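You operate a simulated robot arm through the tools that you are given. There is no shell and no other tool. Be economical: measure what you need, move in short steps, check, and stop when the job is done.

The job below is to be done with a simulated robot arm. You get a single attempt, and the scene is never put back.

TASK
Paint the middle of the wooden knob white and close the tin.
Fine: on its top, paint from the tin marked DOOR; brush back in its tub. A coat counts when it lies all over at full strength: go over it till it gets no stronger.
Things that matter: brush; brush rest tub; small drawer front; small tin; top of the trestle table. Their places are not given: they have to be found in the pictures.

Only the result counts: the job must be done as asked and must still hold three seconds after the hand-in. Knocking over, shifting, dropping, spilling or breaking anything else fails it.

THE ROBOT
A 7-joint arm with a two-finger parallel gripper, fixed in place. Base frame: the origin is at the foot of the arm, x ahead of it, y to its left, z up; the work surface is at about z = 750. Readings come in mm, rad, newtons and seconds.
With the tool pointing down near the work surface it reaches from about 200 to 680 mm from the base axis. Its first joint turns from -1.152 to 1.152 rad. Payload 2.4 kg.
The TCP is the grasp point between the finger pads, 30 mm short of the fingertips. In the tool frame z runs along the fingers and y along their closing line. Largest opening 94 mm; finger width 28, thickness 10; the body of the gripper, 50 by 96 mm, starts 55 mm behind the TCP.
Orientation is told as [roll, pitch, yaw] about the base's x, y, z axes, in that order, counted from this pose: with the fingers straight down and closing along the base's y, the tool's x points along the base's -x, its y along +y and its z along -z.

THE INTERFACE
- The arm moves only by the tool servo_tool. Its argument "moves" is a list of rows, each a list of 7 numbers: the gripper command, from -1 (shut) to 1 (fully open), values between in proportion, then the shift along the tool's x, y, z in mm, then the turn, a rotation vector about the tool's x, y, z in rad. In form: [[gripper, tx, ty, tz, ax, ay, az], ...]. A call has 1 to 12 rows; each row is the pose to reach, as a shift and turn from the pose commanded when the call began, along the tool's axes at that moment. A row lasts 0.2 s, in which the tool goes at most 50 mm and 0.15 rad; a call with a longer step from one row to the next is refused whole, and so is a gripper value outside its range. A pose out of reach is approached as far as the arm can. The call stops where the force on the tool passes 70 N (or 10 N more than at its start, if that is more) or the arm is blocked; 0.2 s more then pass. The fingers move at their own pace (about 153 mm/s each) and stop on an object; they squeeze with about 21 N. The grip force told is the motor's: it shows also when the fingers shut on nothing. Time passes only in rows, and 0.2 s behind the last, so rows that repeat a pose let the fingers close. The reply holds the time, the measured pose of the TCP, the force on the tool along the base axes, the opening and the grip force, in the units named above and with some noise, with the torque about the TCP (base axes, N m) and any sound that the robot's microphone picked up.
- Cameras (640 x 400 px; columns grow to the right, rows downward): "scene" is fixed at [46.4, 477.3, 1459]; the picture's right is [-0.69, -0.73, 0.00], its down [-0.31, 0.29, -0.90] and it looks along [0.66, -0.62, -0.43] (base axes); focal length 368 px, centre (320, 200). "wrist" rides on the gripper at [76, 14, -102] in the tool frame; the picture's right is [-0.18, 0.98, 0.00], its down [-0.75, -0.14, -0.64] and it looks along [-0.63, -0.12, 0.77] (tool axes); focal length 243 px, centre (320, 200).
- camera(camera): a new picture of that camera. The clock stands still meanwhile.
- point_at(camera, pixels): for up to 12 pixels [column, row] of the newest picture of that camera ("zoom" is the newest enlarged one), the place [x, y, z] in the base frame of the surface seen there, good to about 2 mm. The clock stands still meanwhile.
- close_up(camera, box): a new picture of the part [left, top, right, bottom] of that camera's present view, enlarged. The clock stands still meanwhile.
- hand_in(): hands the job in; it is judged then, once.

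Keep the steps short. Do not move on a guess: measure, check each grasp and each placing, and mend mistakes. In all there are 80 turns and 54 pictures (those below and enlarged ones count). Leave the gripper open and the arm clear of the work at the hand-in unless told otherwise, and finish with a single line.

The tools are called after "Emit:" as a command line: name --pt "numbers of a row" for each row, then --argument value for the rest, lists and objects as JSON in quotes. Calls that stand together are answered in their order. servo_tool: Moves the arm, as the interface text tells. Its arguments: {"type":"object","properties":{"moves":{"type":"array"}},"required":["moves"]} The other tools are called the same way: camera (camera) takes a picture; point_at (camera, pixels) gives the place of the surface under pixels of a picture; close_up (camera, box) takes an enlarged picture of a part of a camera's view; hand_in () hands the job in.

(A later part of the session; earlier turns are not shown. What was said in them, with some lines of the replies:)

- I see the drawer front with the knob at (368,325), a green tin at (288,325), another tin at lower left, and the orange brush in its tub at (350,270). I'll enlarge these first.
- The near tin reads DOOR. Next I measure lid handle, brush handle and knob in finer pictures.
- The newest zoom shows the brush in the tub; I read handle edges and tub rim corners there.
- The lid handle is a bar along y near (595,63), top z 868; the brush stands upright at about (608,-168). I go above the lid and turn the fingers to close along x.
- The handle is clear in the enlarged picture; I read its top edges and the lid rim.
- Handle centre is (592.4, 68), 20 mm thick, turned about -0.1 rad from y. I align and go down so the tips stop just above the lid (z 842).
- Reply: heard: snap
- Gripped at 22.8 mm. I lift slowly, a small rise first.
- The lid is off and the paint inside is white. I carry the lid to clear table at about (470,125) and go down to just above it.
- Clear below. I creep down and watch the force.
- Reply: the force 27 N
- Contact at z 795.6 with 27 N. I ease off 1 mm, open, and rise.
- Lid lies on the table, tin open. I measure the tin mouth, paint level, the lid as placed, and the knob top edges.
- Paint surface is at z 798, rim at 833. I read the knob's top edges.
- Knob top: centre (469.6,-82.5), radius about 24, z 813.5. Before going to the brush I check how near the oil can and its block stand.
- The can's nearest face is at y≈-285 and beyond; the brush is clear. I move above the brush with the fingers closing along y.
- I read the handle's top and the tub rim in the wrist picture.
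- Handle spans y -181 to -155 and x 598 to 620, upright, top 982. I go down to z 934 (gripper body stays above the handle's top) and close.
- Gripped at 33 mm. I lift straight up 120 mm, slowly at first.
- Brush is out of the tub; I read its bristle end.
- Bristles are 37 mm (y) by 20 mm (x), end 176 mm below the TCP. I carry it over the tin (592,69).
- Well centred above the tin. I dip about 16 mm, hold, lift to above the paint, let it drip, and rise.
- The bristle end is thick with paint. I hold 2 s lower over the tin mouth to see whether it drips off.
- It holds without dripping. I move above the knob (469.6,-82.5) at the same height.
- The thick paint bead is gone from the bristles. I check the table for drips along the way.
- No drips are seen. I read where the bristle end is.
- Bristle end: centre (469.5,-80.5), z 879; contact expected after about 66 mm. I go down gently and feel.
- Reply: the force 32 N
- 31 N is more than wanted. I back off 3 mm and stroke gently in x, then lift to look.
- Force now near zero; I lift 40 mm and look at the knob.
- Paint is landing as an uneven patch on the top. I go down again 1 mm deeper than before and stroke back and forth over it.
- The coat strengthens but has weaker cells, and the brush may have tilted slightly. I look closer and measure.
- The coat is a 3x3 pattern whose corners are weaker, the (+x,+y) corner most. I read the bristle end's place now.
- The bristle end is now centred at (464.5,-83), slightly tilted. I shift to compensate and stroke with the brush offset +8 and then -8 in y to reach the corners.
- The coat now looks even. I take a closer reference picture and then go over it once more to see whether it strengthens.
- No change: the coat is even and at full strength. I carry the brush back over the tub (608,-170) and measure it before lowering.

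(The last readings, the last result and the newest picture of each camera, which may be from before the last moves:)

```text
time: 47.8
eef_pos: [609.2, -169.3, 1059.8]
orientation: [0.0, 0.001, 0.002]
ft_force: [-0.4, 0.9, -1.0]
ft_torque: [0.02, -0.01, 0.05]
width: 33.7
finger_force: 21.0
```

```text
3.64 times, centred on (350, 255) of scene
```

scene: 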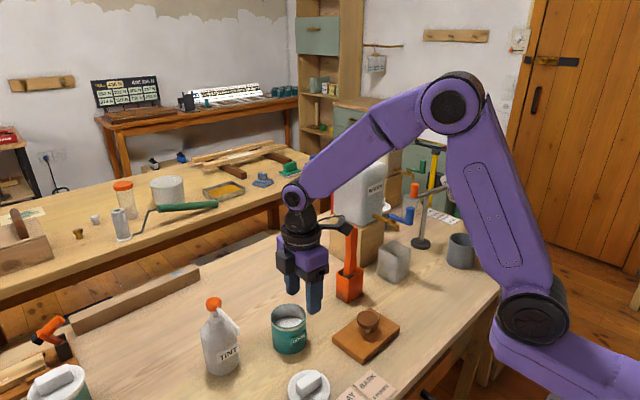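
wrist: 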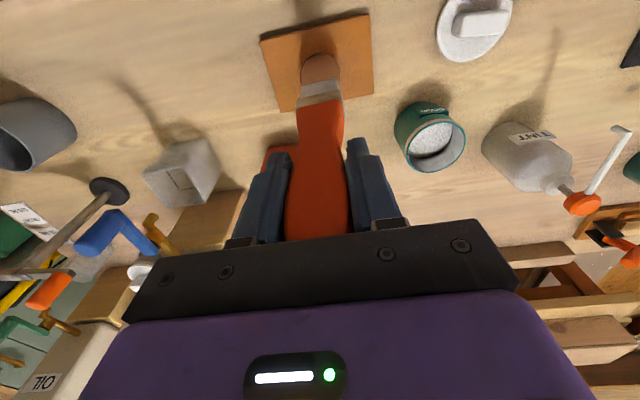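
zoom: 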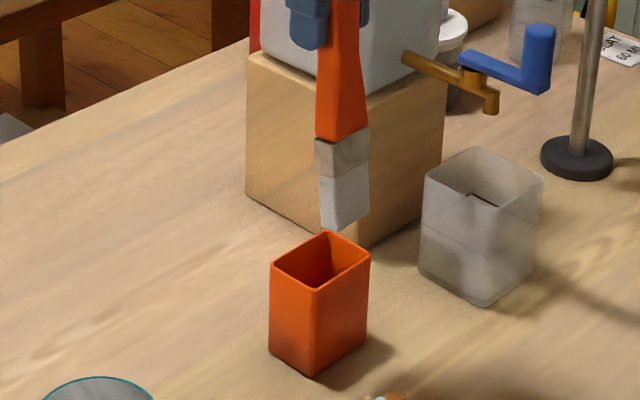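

The brush has tilted a little; I read its lower end and its upper parts.

Emit:
point_at --camera "zoom" --pixels '[[323, 220], [335, 226], [340, 218], [366, 205], [338, 185], [340, 160], [342, 125], [345, 90], [343, 40], [320, 195], [366, 190]]'

Emit:
close_up --camera "scene" --box '[326, 226, 374, 280]'

```text
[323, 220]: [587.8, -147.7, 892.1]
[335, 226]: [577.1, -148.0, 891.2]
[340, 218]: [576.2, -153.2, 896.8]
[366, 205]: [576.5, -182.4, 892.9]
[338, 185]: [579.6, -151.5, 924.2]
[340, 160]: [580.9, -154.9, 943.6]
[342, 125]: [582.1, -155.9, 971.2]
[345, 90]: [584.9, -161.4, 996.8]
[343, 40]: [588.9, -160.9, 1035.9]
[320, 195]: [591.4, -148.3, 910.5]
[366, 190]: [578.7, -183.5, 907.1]
```

```text
7.41 times, centred on (350, 253) of scene
```

zoom: 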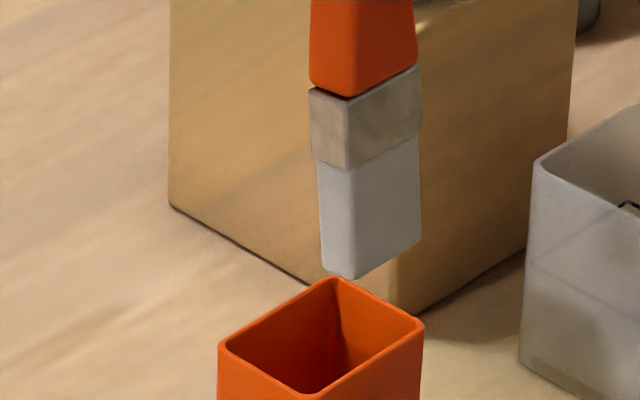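

The brush leans 0.09 rad (bottom toward -x). I tilt the tool by -0.09 about y to stand it upright and shift +6 in x and -4 in y over the tub's centre.

Emit:
servo_tool --pt "-1 -3 -2 0 0 -0.045 0" --pt "-1 -6 -4 0 0 -0.09 0" --pt "-1 -6 -4 0 0 -0.09 0" --pt "-1 -6 -4 0 0 -0.09 0"

Emit:
close_up --camera "scene" --box '[310, 200, 390, 310]'

Emit:
point_at --camera "zoom" --pixels '[[318, 232], [325, 215], [348, 212], [325, 180], [330, 150], [333, 120], [340, 80], [345, 150], [272, 262], [368, 252], [315, 287], [327, 235]]'

```text
time: 48.8
eef_pos: [614.7, -173.0, 1059.3]
orientation: [-0.001, -0.091, 0.001]
ft_force: [-0.8, -0.2, -0.2]
ft_torque: [-0.02, 0.01, -0.02]
width: 34.1
finger_force: 21.2
```

```text
3.64 times, centred on (350, 255) of scene
```

zoom: 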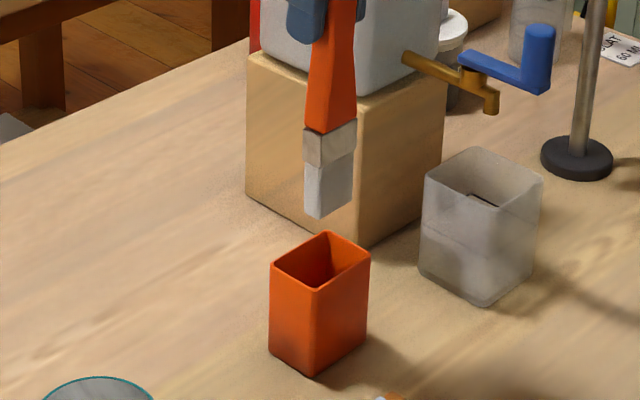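

```text
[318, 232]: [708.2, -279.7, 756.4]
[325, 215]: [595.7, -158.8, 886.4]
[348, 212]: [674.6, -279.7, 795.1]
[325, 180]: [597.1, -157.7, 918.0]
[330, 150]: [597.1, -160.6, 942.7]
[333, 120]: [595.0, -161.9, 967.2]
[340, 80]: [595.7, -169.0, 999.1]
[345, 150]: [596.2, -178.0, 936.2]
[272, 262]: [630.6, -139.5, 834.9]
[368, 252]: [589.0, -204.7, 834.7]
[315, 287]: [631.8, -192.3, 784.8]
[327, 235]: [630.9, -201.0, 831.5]
```

Upright again: bristles at x≈596–616, y≈-152 to -188, over the tub mouth (586–631, -139 to -204). I lower vertically 116 mm.

Emit:
servo_tool --pt "-1 0.7 -1 30 0 0 0" --pt "-1 3.4 -1 60 0 0 0" --pt "-1 6.1 -1 90 0 0 0" --pt "-1 7.7 -1 108 0 0 0" --pt "-1 8.4 -1 115.5 0 0 0" --pt "-1 8.4 -1 115.5 0 0 0"

Emit:
close_up --camera "scene" --box '[310, 200, 390, 310]'

```text
time: 50.2
eef_pos: [615.7, -171.1, 944.4]
orientation: [-0.002, -0.088, 0.001]
ft_force: [-1.4, -0.5, -1.0]
ft_torque: [0.02, 0.01, 0.01]
width: 33.7
finger_force: 21.5
```

```text
3.64 times, centred on (350, 255) of scene
```

zoom: 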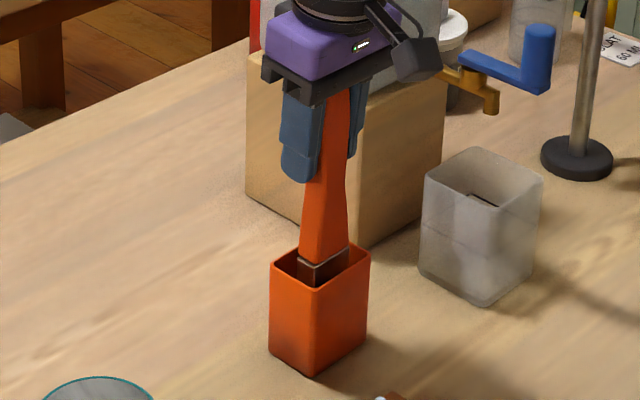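

In the tub with no contact. I creep down till it rests on the tub floor.

Emit:
servo_tool --pt "-1 0.3 0 3 0 0 0" --pt "-1 0.5 0 5 0 0 0" --pt "-1 0.6 0 7 0 0 0" --pt "-1 0.8 0 8.5 0 0 0"

```text
time: 51.2
eef_pos: [615.9, -172.8, 937.2]
orientation: [0.0, -0.089, 0.001]
ft_force: [-0.3, 0.0, -1.3]
ft_torque: [0.0, -0.02, -0.01]
width: 33.7
finger_force: 20.8
```

Emit:
servo_tool --pt "-1 0.2 0 1.5 0 0 0" --pt "-1 0.3 0 3 0 0 0" --pt "-1 0.3 0 3 0 0 0"

Emit:
close_up --camera "scene" --box '[320, 240, 380, 310]'

Emit:
point_at --camera "zoom" --pixels '[[335, 90], [335, 110], [300, 60], [330, 40]]'

```text
time: 52.0
eef_pos: [614.5, -172.3, 934.9]
orientation: [-0.001, -0.092, 0.0]
ft_force: [0.5, 0.6, -1.6]
ft_torque: [0.04, -0.03, -0.01]
width: 33.5
finger_force: 21.3
```

```text
5.71 times, centred on (350, 275) of scene
```

zoom: 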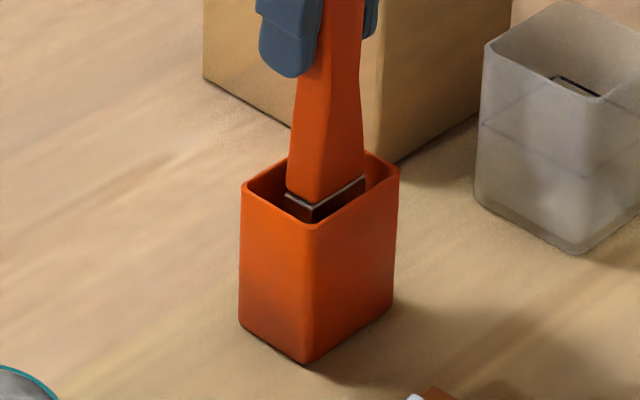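

```text
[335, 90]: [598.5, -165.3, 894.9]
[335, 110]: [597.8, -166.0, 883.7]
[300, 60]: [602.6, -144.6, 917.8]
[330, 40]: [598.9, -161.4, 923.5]
```

Nearly there; two more small steps while watching the force.

Emit:
servo_tool --pt "-1 0.1 0 1 0 0 0" --pt "-1 0.2 0 2 0 0 0" --pt "-1 0.2 0 2 0 0 0"

```text
time: 52.8
eef_pos: [616.9, -173.5, 931.8]
orientation: [0.0, -0.091, 0.001]
ft_force: [-2.9, 0.9, 7.5]
ft_torque: [0.15, 0.44, -0.01]
width: 33.8
finger_force: 21.0
```

Resting with 7.5 N. I ease a little, open, check.

Emit:
servo_tool --pt "-1 0 0 -0.6 0 0 0" --pt "0.2 0 0 -0.6 0 0 0" --pt "0.2 0 0 -0.6 0 0 0" --pt "0.2 0 0 -0.6 0 0 0"

Emit:
close_up --camera "scene" --box '[310, 200, 390, 310]'

```text
time: 53.8
eef_pos: [615.4, -172.8, 931.9]
orientation: [-0.001, -0.092, 0.001]
ft_force: [0.0, -0.2, 0.4]
ft_torque: [0.01, 0.02, 0.02]
width: 56.8
finger_force: 0.1
```

```text
3.64 times, centred on (350, 255) of scene
```

zoom: 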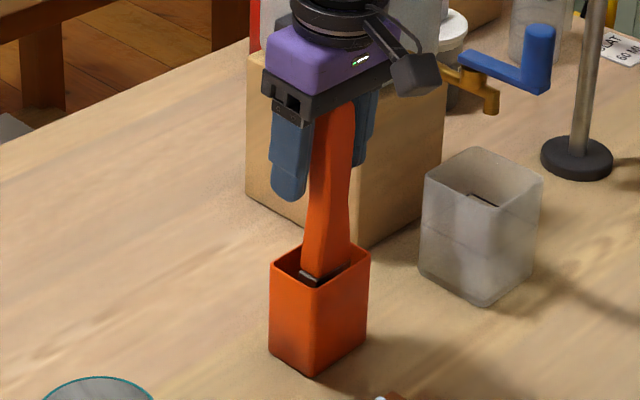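

The brush stands loose in the tub. I rise straight up well clear.

Emit:
servo_tool --pt "0.2 -0.9 0 -10 0 0 0" --pt "0.2 -2.7 0 -30 0 0 0" --pt "0.2 -5.4 0 -60 0 0 0" --pt "0.2 -8.1 0 -90 0 0 0" --pt "0.2 -11 0 -120 0 0 0" --pt "0.2 -13.5 0 -150 0 0.045 0" --pt "0.2 -13.5 0 -150 0 0.09 0" --pt "0.2 -13.5 0 -150 0 0.09 0"

Emit:
close_up --camera "scene" --box '[250, 210, 410, 400]'

```text
time: 55.6
eef_pos: [616.4, -174.5, 1084.3]
orientation: [0.0, 0.0, 0.001]
ft_force: [-0.6, -1.1, -0.9]
ft_torque: [-0.01, 0.0, 0.03]
width: 56.5
finger_force: 0.1
```

```text
2.11 times, centred on (330, 305) of scene
```

zoom: 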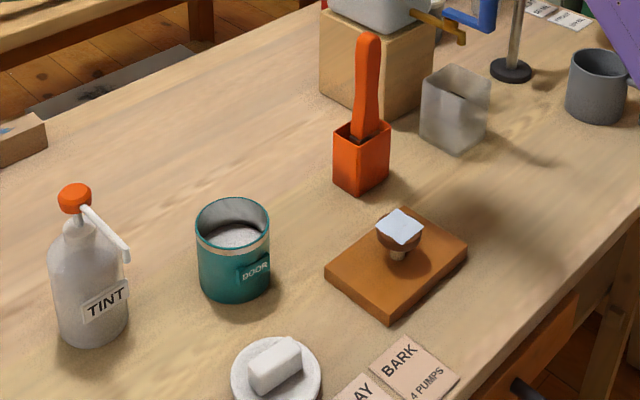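

All in place. Now the lid: I look at it closely to measure its handle.

Emit:
close_up --camera "scene" --box '[276, 352, 344, 400]'

```text
8.33 times, centred on (310, 376) of scene
```

zoom: 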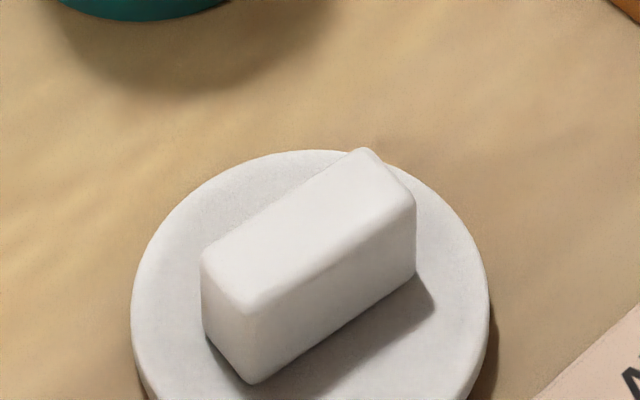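

Emit:
point_at --camera "zoom" --pixels '[[207, 252], [248, 298], [362, 155], [408, 195], [310, 225], [140, 320], [482, 300], [300, 156], [258, 378], [412, 275]]'

```text
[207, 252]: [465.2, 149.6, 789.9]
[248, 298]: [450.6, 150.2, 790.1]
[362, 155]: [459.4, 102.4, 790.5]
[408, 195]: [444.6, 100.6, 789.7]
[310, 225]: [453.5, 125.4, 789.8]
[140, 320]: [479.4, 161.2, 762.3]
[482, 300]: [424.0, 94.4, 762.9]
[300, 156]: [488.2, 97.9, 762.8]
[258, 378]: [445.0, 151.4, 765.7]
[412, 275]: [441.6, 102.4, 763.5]
```

Lid handle centre is (455,126), top z 790, lid top 763, turned -0.12 rad from y. I go above it with that angle.

Emit:
servo_tool --pt "0.2 14.5 27 0 0 0 -0.132" --pt "0.2 29 54.5 0 0 0 -0.264" --pt "0.2 44 82 0 0 0 -0.396" --pt "0.2 58.5 109 0 0 0 -0.528" --pt "0.2 73 136.5 10 0 0 -0.66" --pt "0.2 88 164 30 0 0 -0.792" --pt "0.2 102.5 191 60 0 0 -0.924" --pt "0.2 117 218 90 0 0 -1.056" --pt "0.2 132 246 115 0 0 -1.188" --pt "0.2 147 273 135 0 0 -1.32" --pt "0.2 161.4 300.5 150 0 0 -1.45" --pt "0.2 161.4 300.5 150 0 0 -1.45"

Emit:
camera --camera "wrist"

Emit:
point_at --camera "wrist" --pixels '[[318, 80], [318, 100], [300, 100], [340, 100], [318, 60], [280, 90], [360, 90]]'

```text
time: 58.2
eef_pos: [453.3, 125.9, 932.7]
orientation: [0.002, 0.0, 1.453]
ft_force: [0.4, -0.7, 0.6]
ft_torque: [0.03, 0.0, 0.0]
width: 56.4
finger_force: 0.2
```

```text
11 pictures are left
```

wrist: 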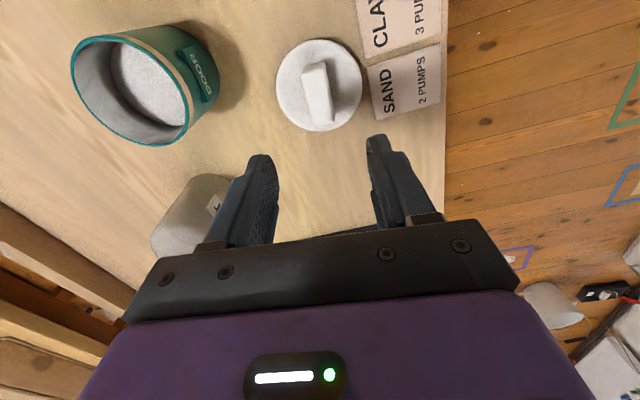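

```text
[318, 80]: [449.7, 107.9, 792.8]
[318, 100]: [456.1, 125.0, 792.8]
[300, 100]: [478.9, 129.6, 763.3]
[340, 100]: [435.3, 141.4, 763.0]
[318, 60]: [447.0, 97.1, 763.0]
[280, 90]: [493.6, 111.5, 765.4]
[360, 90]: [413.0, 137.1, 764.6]
```

I check the handle's angle from its top edges in this view.

Emit:
close_up --camera "wrist" --box '[270, 30, 370, 140]'

```text
3.64 times, centred on (320, 85) of wrist
```

zoom: 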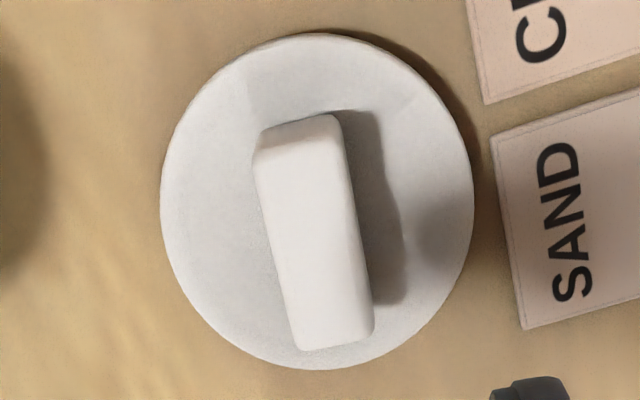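

Emit:
point_at --camera "zoom" --pixels '[[265, 165], [298, 335], [345, 155], [368, 315], [310, 240], [300, 160], [335, 325]]'

```text
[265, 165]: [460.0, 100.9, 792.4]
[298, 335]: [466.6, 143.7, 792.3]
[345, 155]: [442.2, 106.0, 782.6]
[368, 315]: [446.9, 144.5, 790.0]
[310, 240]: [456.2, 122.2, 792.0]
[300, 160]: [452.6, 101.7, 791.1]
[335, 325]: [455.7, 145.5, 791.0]
```

Angle and centre agree with the tool. I descend to z 798 and close.

Emit:
servo_tool --pt "0.2 0 0 35 0 0 0.01" --pt "0.2 0 0 70 0 0 0.01" --pt "0.2 0 0 100 0 0 0.01" --pt "0.2 0 0 120 0 0 0.01" --pt "0.2 0 0 130 0 0 0.01" --pt "0.2 0 0 135 0 0 0.01" --pt "0.2 0 0 135 0 0 0.01" --pt "-1 0 0 135 0 0 0.01" --pt "-1 0 0 135 0 0 0.01" --pt "-1 0 0 135 0 0 0.01"

Emit:
servo_tool --pt "-1 0 0 -5 0 0 0" --pt "-1 0 0 -25 0 0 0" --pt "-1 0 0 -60 0 0 0" --pt "-1 0 0 -100 0 0 0" --pt "-1 0 0 -132 0 0 0" --pt "-1 0 0 -132 0 0 0"

Emit:
camera --camera "scene"

```text
time: 60.4
eef_pos: [455.0, 127.2, 798.7]
orientation: [-0.001, -0.002, 1.442]
ft_force: [-1.4, 0.3, -1.2]
ft_torque: [0.02, 0.0, 0.0]
width: 22.6
finger_force: 21.3
```

```text
time: 61.8
eef_pos: [453.6, 126.5, 928.8]
orientation: [0.001, 0.0, 1.44]
ft_force: [-1.1, -0.3, -0.6]
ft_torque: [0.03, -0.02, 0.01]
width: 23.1
finger_force: 20.8
```

```text
9 pictures are left
```

scene: 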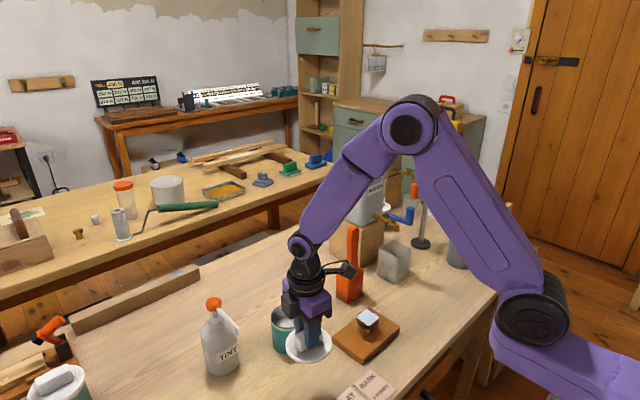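

Lid is held. I carry it over the tin (592.5, 68).

Emit:
servo_tool --pt "-1 8 -29 0 0 0 0" --pt "-1 16 -58 0 0 0 0" --pt "-1 24 -87 0 0 0 0" --pt "-1 32 -116 0 0 0 0" --pt "-1 38 -138 0 0 0 0" --pt "-1 40 -144.9 0 0 0 0" --pt "-1 40 -144.9 30 0 0 0" --pt "-1 40 -144.9 30 0 0 0"

Emit:
close_up --camera "scene" --box '[256, 290, 324, 360]'

```text
time: 63.6
eef_pos: [591.9, 69.1, 899.7]
orientation: [-0.001, 0.002, 1.441]
ft_force: [-0.1, -0.5, -0.5]
ft_torque: [-0.05, 0.03, -0.03]
width: 22.5
finger_force: 20.8
```

```text
5.71 times, centred on (290, 325) of scene
```

zoom: 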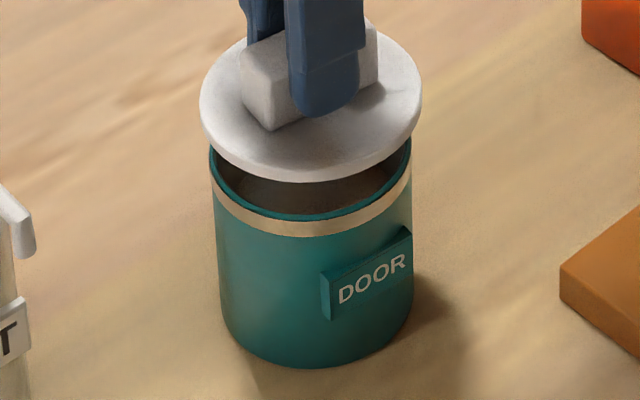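

Sideways it lines up (lid and rim both centred near column 310). I check front-to-back by measured points.

Emit:
point_at --camera "zoom" --pixels '[[203, 108], [418, 100], [300, 168], [250, 152], [370, 150], [212, 160], [409, 155], [303, 217], [250, 203], [360, 203], [410, 55], [215, 70]]'

```text
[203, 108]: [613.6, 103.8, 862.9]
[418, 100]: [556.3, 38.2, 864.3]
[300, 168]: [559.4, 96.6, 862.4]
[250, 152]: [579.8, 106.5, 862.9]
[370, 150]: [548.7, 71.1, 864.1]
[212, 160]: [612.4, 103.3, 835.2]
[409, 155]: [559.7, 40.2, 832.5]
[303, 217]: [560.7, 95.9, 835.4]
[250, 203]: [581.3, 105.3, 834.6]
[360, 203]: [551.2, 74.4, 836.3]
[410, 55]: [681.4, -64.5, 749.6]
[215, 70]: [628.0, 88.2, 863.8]
```

Lid and rim agree within 1 mm all round. I lower; seating is expected near TCP z 877.

Emit:
servo_tool --pt "-1 0 0 8 0 0 0" --pt "-1 0 0 14 0 0 0" --pt "-1 0 0 18 0 0 0" --pt "-1 0 0 21 0 0 0" --pt "-1 0 0 23 0 0 0" --pt "-1 0 0 24 0 0 0"

Emit:
close_up --camera "scene" --box '[256, 290, 324, 360]'

Emit:
point_at --camera "zoom" --pixels '[[210, 135], [412, 130], [302, 200], [250, 180], [370, 180]]'

```text
time: 65.0
eef_pos: [592.5, 69.6, 875.7]
orientation: [-0.001, -0.001, 1.441]
ft_force: [0.5, 1.4, 2.5]
ft_torque: [0.09, 0.04, 0.03]
width: 22.9
finger_force: 21.3
```

```text
5.71 times, centred on (290, 325) of scene
```

zoom: 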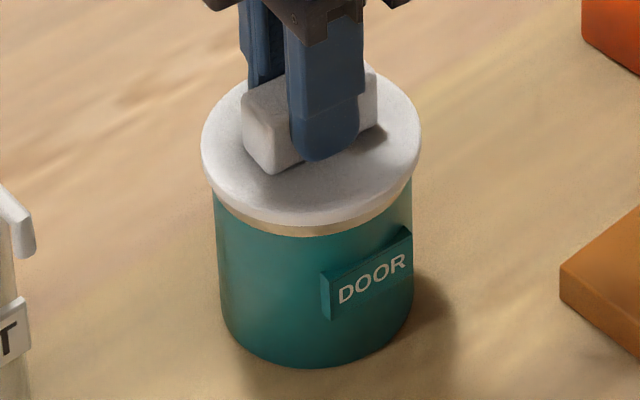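

```text
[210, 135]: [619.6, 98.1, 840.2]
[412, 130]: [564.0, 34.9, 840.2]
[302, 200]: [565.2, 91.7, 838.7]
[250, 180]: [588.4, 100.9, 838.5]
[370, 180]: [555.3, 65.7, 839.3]
```

It sits on the rim with light contact. I press a few mm more to seat it firmly, listening for a click.

Emit:
servo_tool --pt "-1 0 0 1.5 0 0 0" --pt "-1 0 0 3 0 0 0" --pt "-1 0 0 4 0 0 0" --pt "-1 0 0 4 0 0 0"

```text
time: 66.0
eef_pos: [592.2, 69.9, 873.8]
orientation: [-0.002, 0.0, 1.44]
ft_force: [-7.1, -0.8, 27.7]
ft_torque: [-0.08, 0.29, 0.03]
width: 23.0
finger_force: 20.9
```

28 N and the lid is at its original height. One slightly firmer press, then ease and open.

Emit:
servo_tool --pt "-1 0 0 1 0 0 0" --pt "-1 0 0 2 0 0 0" --pt "-1 0 0 2 0 0 0"

Emit:
servo_tool --pt "-1 0 0 -3 0 0 0" --pt "-1 0 0 -5 0 0 0" --pt "-1 0 0 -5 0 0 0"

Emit:
close_up --camera "scene" --box '[256, 290, 324, 360]'

```text
time: 66.8
eef_pos: [592.9, 70.1, 873.8]
orientation: [-0.003, -0.001, 1.442]
ft_force: [-10.1, 1.9, 42.5]
ft_torque: [0.01, 0.55, -0.03]
width: 23.0
finger_force: 21.2
```

```text
time: 67.6
eef_pos: [590.6, 67.4, 874.4]
orientation: [0.003, 0.003, 1.439]
ft_force: [1.0, 0.8, 0.8]
ft_torque: [0.01, -0.02, -0.01]
width: 22.8
finger_force: 21.2
```

```text
5.71 times, centred on (290, 325) of scene
```

zoom: 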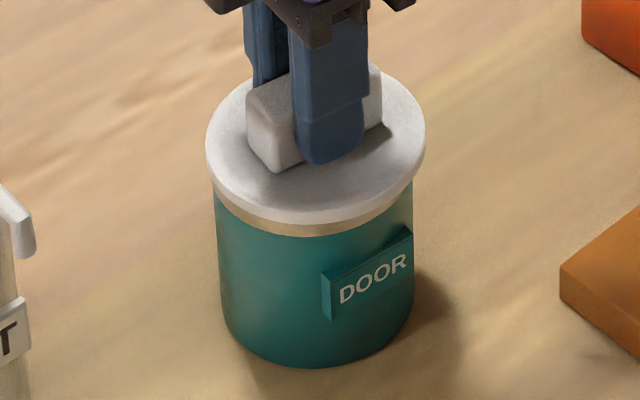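

The lid slid about 2 mm toward -x as the arm eased. I nudge it back to the original (592.5, 68) and then open there.

Emit:
servo_tool --pt "-1 -0.5 -1 0 0 0 0" --pt "-1 -0.9 -2 0 0 0 0" --pt "-1 -0.9 -2 0 0 0 0"

Emit:
close_up --camera "scene" --box '[256, 290, 324, 360]'

```text
time: 68.4
eef_pos: [593.7, 69.5, 874.4]
orientation: [0.001, -0.002, 1.443]
ft_force: [-0.4, 0.5, -0.5]
ft_torque: [0.01, 0.0, 0.0]
width: 23.0
finger_force: 20.8
```

```text
5.71 times, centred on (290, 325) of scene
```

zoom: 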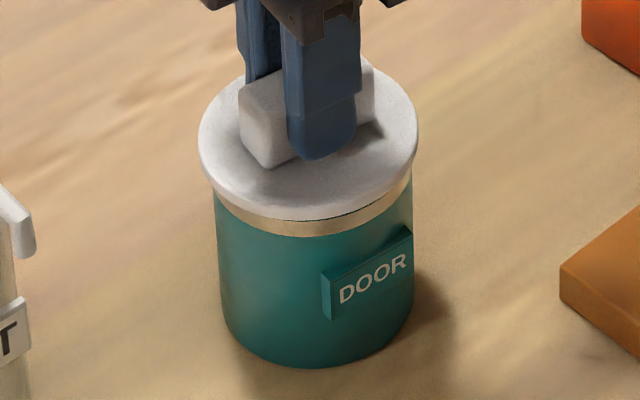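

The lid is back in its original position over the tin. I settle it 1 mm, then open only partly so as not to drag it.

Emit:
servo_tool --pt "-1 0 0 0.6 0 0 0" --pt "-1 0 0 1.2 0 0 0" --pt "-1 0 0 1.2 0 0 0"

```text
time: 69.2
eef_pos: [594.2, 69.1, 873.4]
orientation: [-0.001, -0.001, 1.442]
ft_force: [-4.1, 1.1, 8.4]
ft_torque: [0.09, 0.14, 0.02]
width: 22.7
finger_force: 21.1
```

Seated with 8 N. I ease 0.6 mm and open.

Emit:
servo_tool --pt "-1 0 0 -0.6 0 0 0" --pt "-1 0 0 -0.6 0 0 0" --pt "-0.1 0 0 -0.6 0 0 0" --pt "-0.1 0 0 -0.6 0 0 0" --pt "-0.1 0 0 -0.6 0 0 0"

Emit:
close_up --camera "scene" --box '[256, 290, 324, 360]'

```text
time: 70.4
eef_pos: [593.4, 68.6, 874.0]
orientation: [0.0, 0.0, 1.441]
ft_force: [-0.2, -0.5, 0.6]
ft_torque: [-0.03, 0.03, -0.03]
width: 42.3
finger_force: 0.1
heard: snap
```

```text
5.71 times, centred on (290, 325) of scene
```

zoom: 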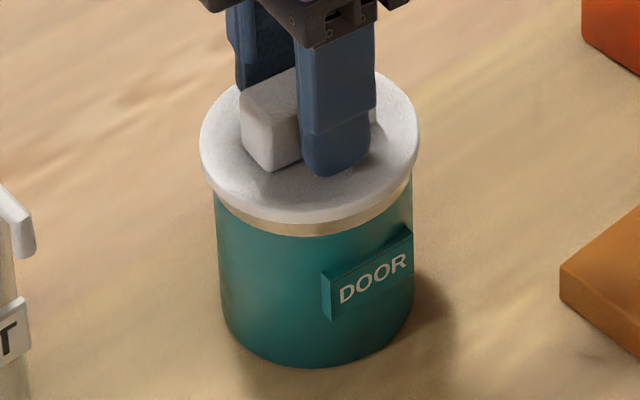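

A snap: the lid is latched shut. I rise clear and open fully.

Emit:
servo_tool --pt "-0.1 0 0 -10 0 0 0" --pt "-0.1 0 0 -30 0 0 0" --pt "0.2 0 0 -65 0 0 0" --pt "1 0 0 -105 0 0 0" --pt "1 0 0 -150 0 0 0" --pt "1 0 0 -195 0 0 0" --pt "1 0 0 -240 0 0 0" --pt "1 0 0 -285 0 0 0" --pt "1 0 0 -300 0 0 0"

Emit:
close_up --camera "scene" --box '[240, 215, 430, 385]'

```text
time: 72.4
eef_pos: [594.5, 69.5, 1174.4]
orientation: [0.003, 0.001, 1.441]
ft_force: [-0.4, -0.8, 0.8]
ft_torque: [0.01, 0.0, 0.01]
width: 93.9
finger_force: 0.0
```

```text
2.35 times, centred on (335, 300) of scene
```

zoom: 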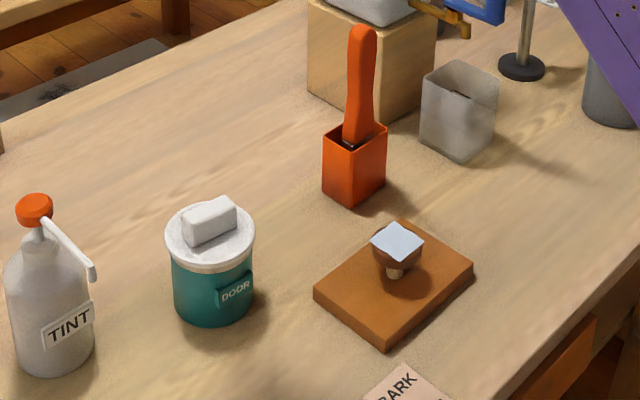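

The tin is shut, the brush stands in its tub, the knob's top has an even white coat, and the arm is clear and open. I hand in.

Emit:
hand_in

```text
The job is handed in.
```

The middle of the knob's top has an even white coat from the DOOR tin, the tin's lid snapped shut, the brush is back in its tub, and the job is handed in.
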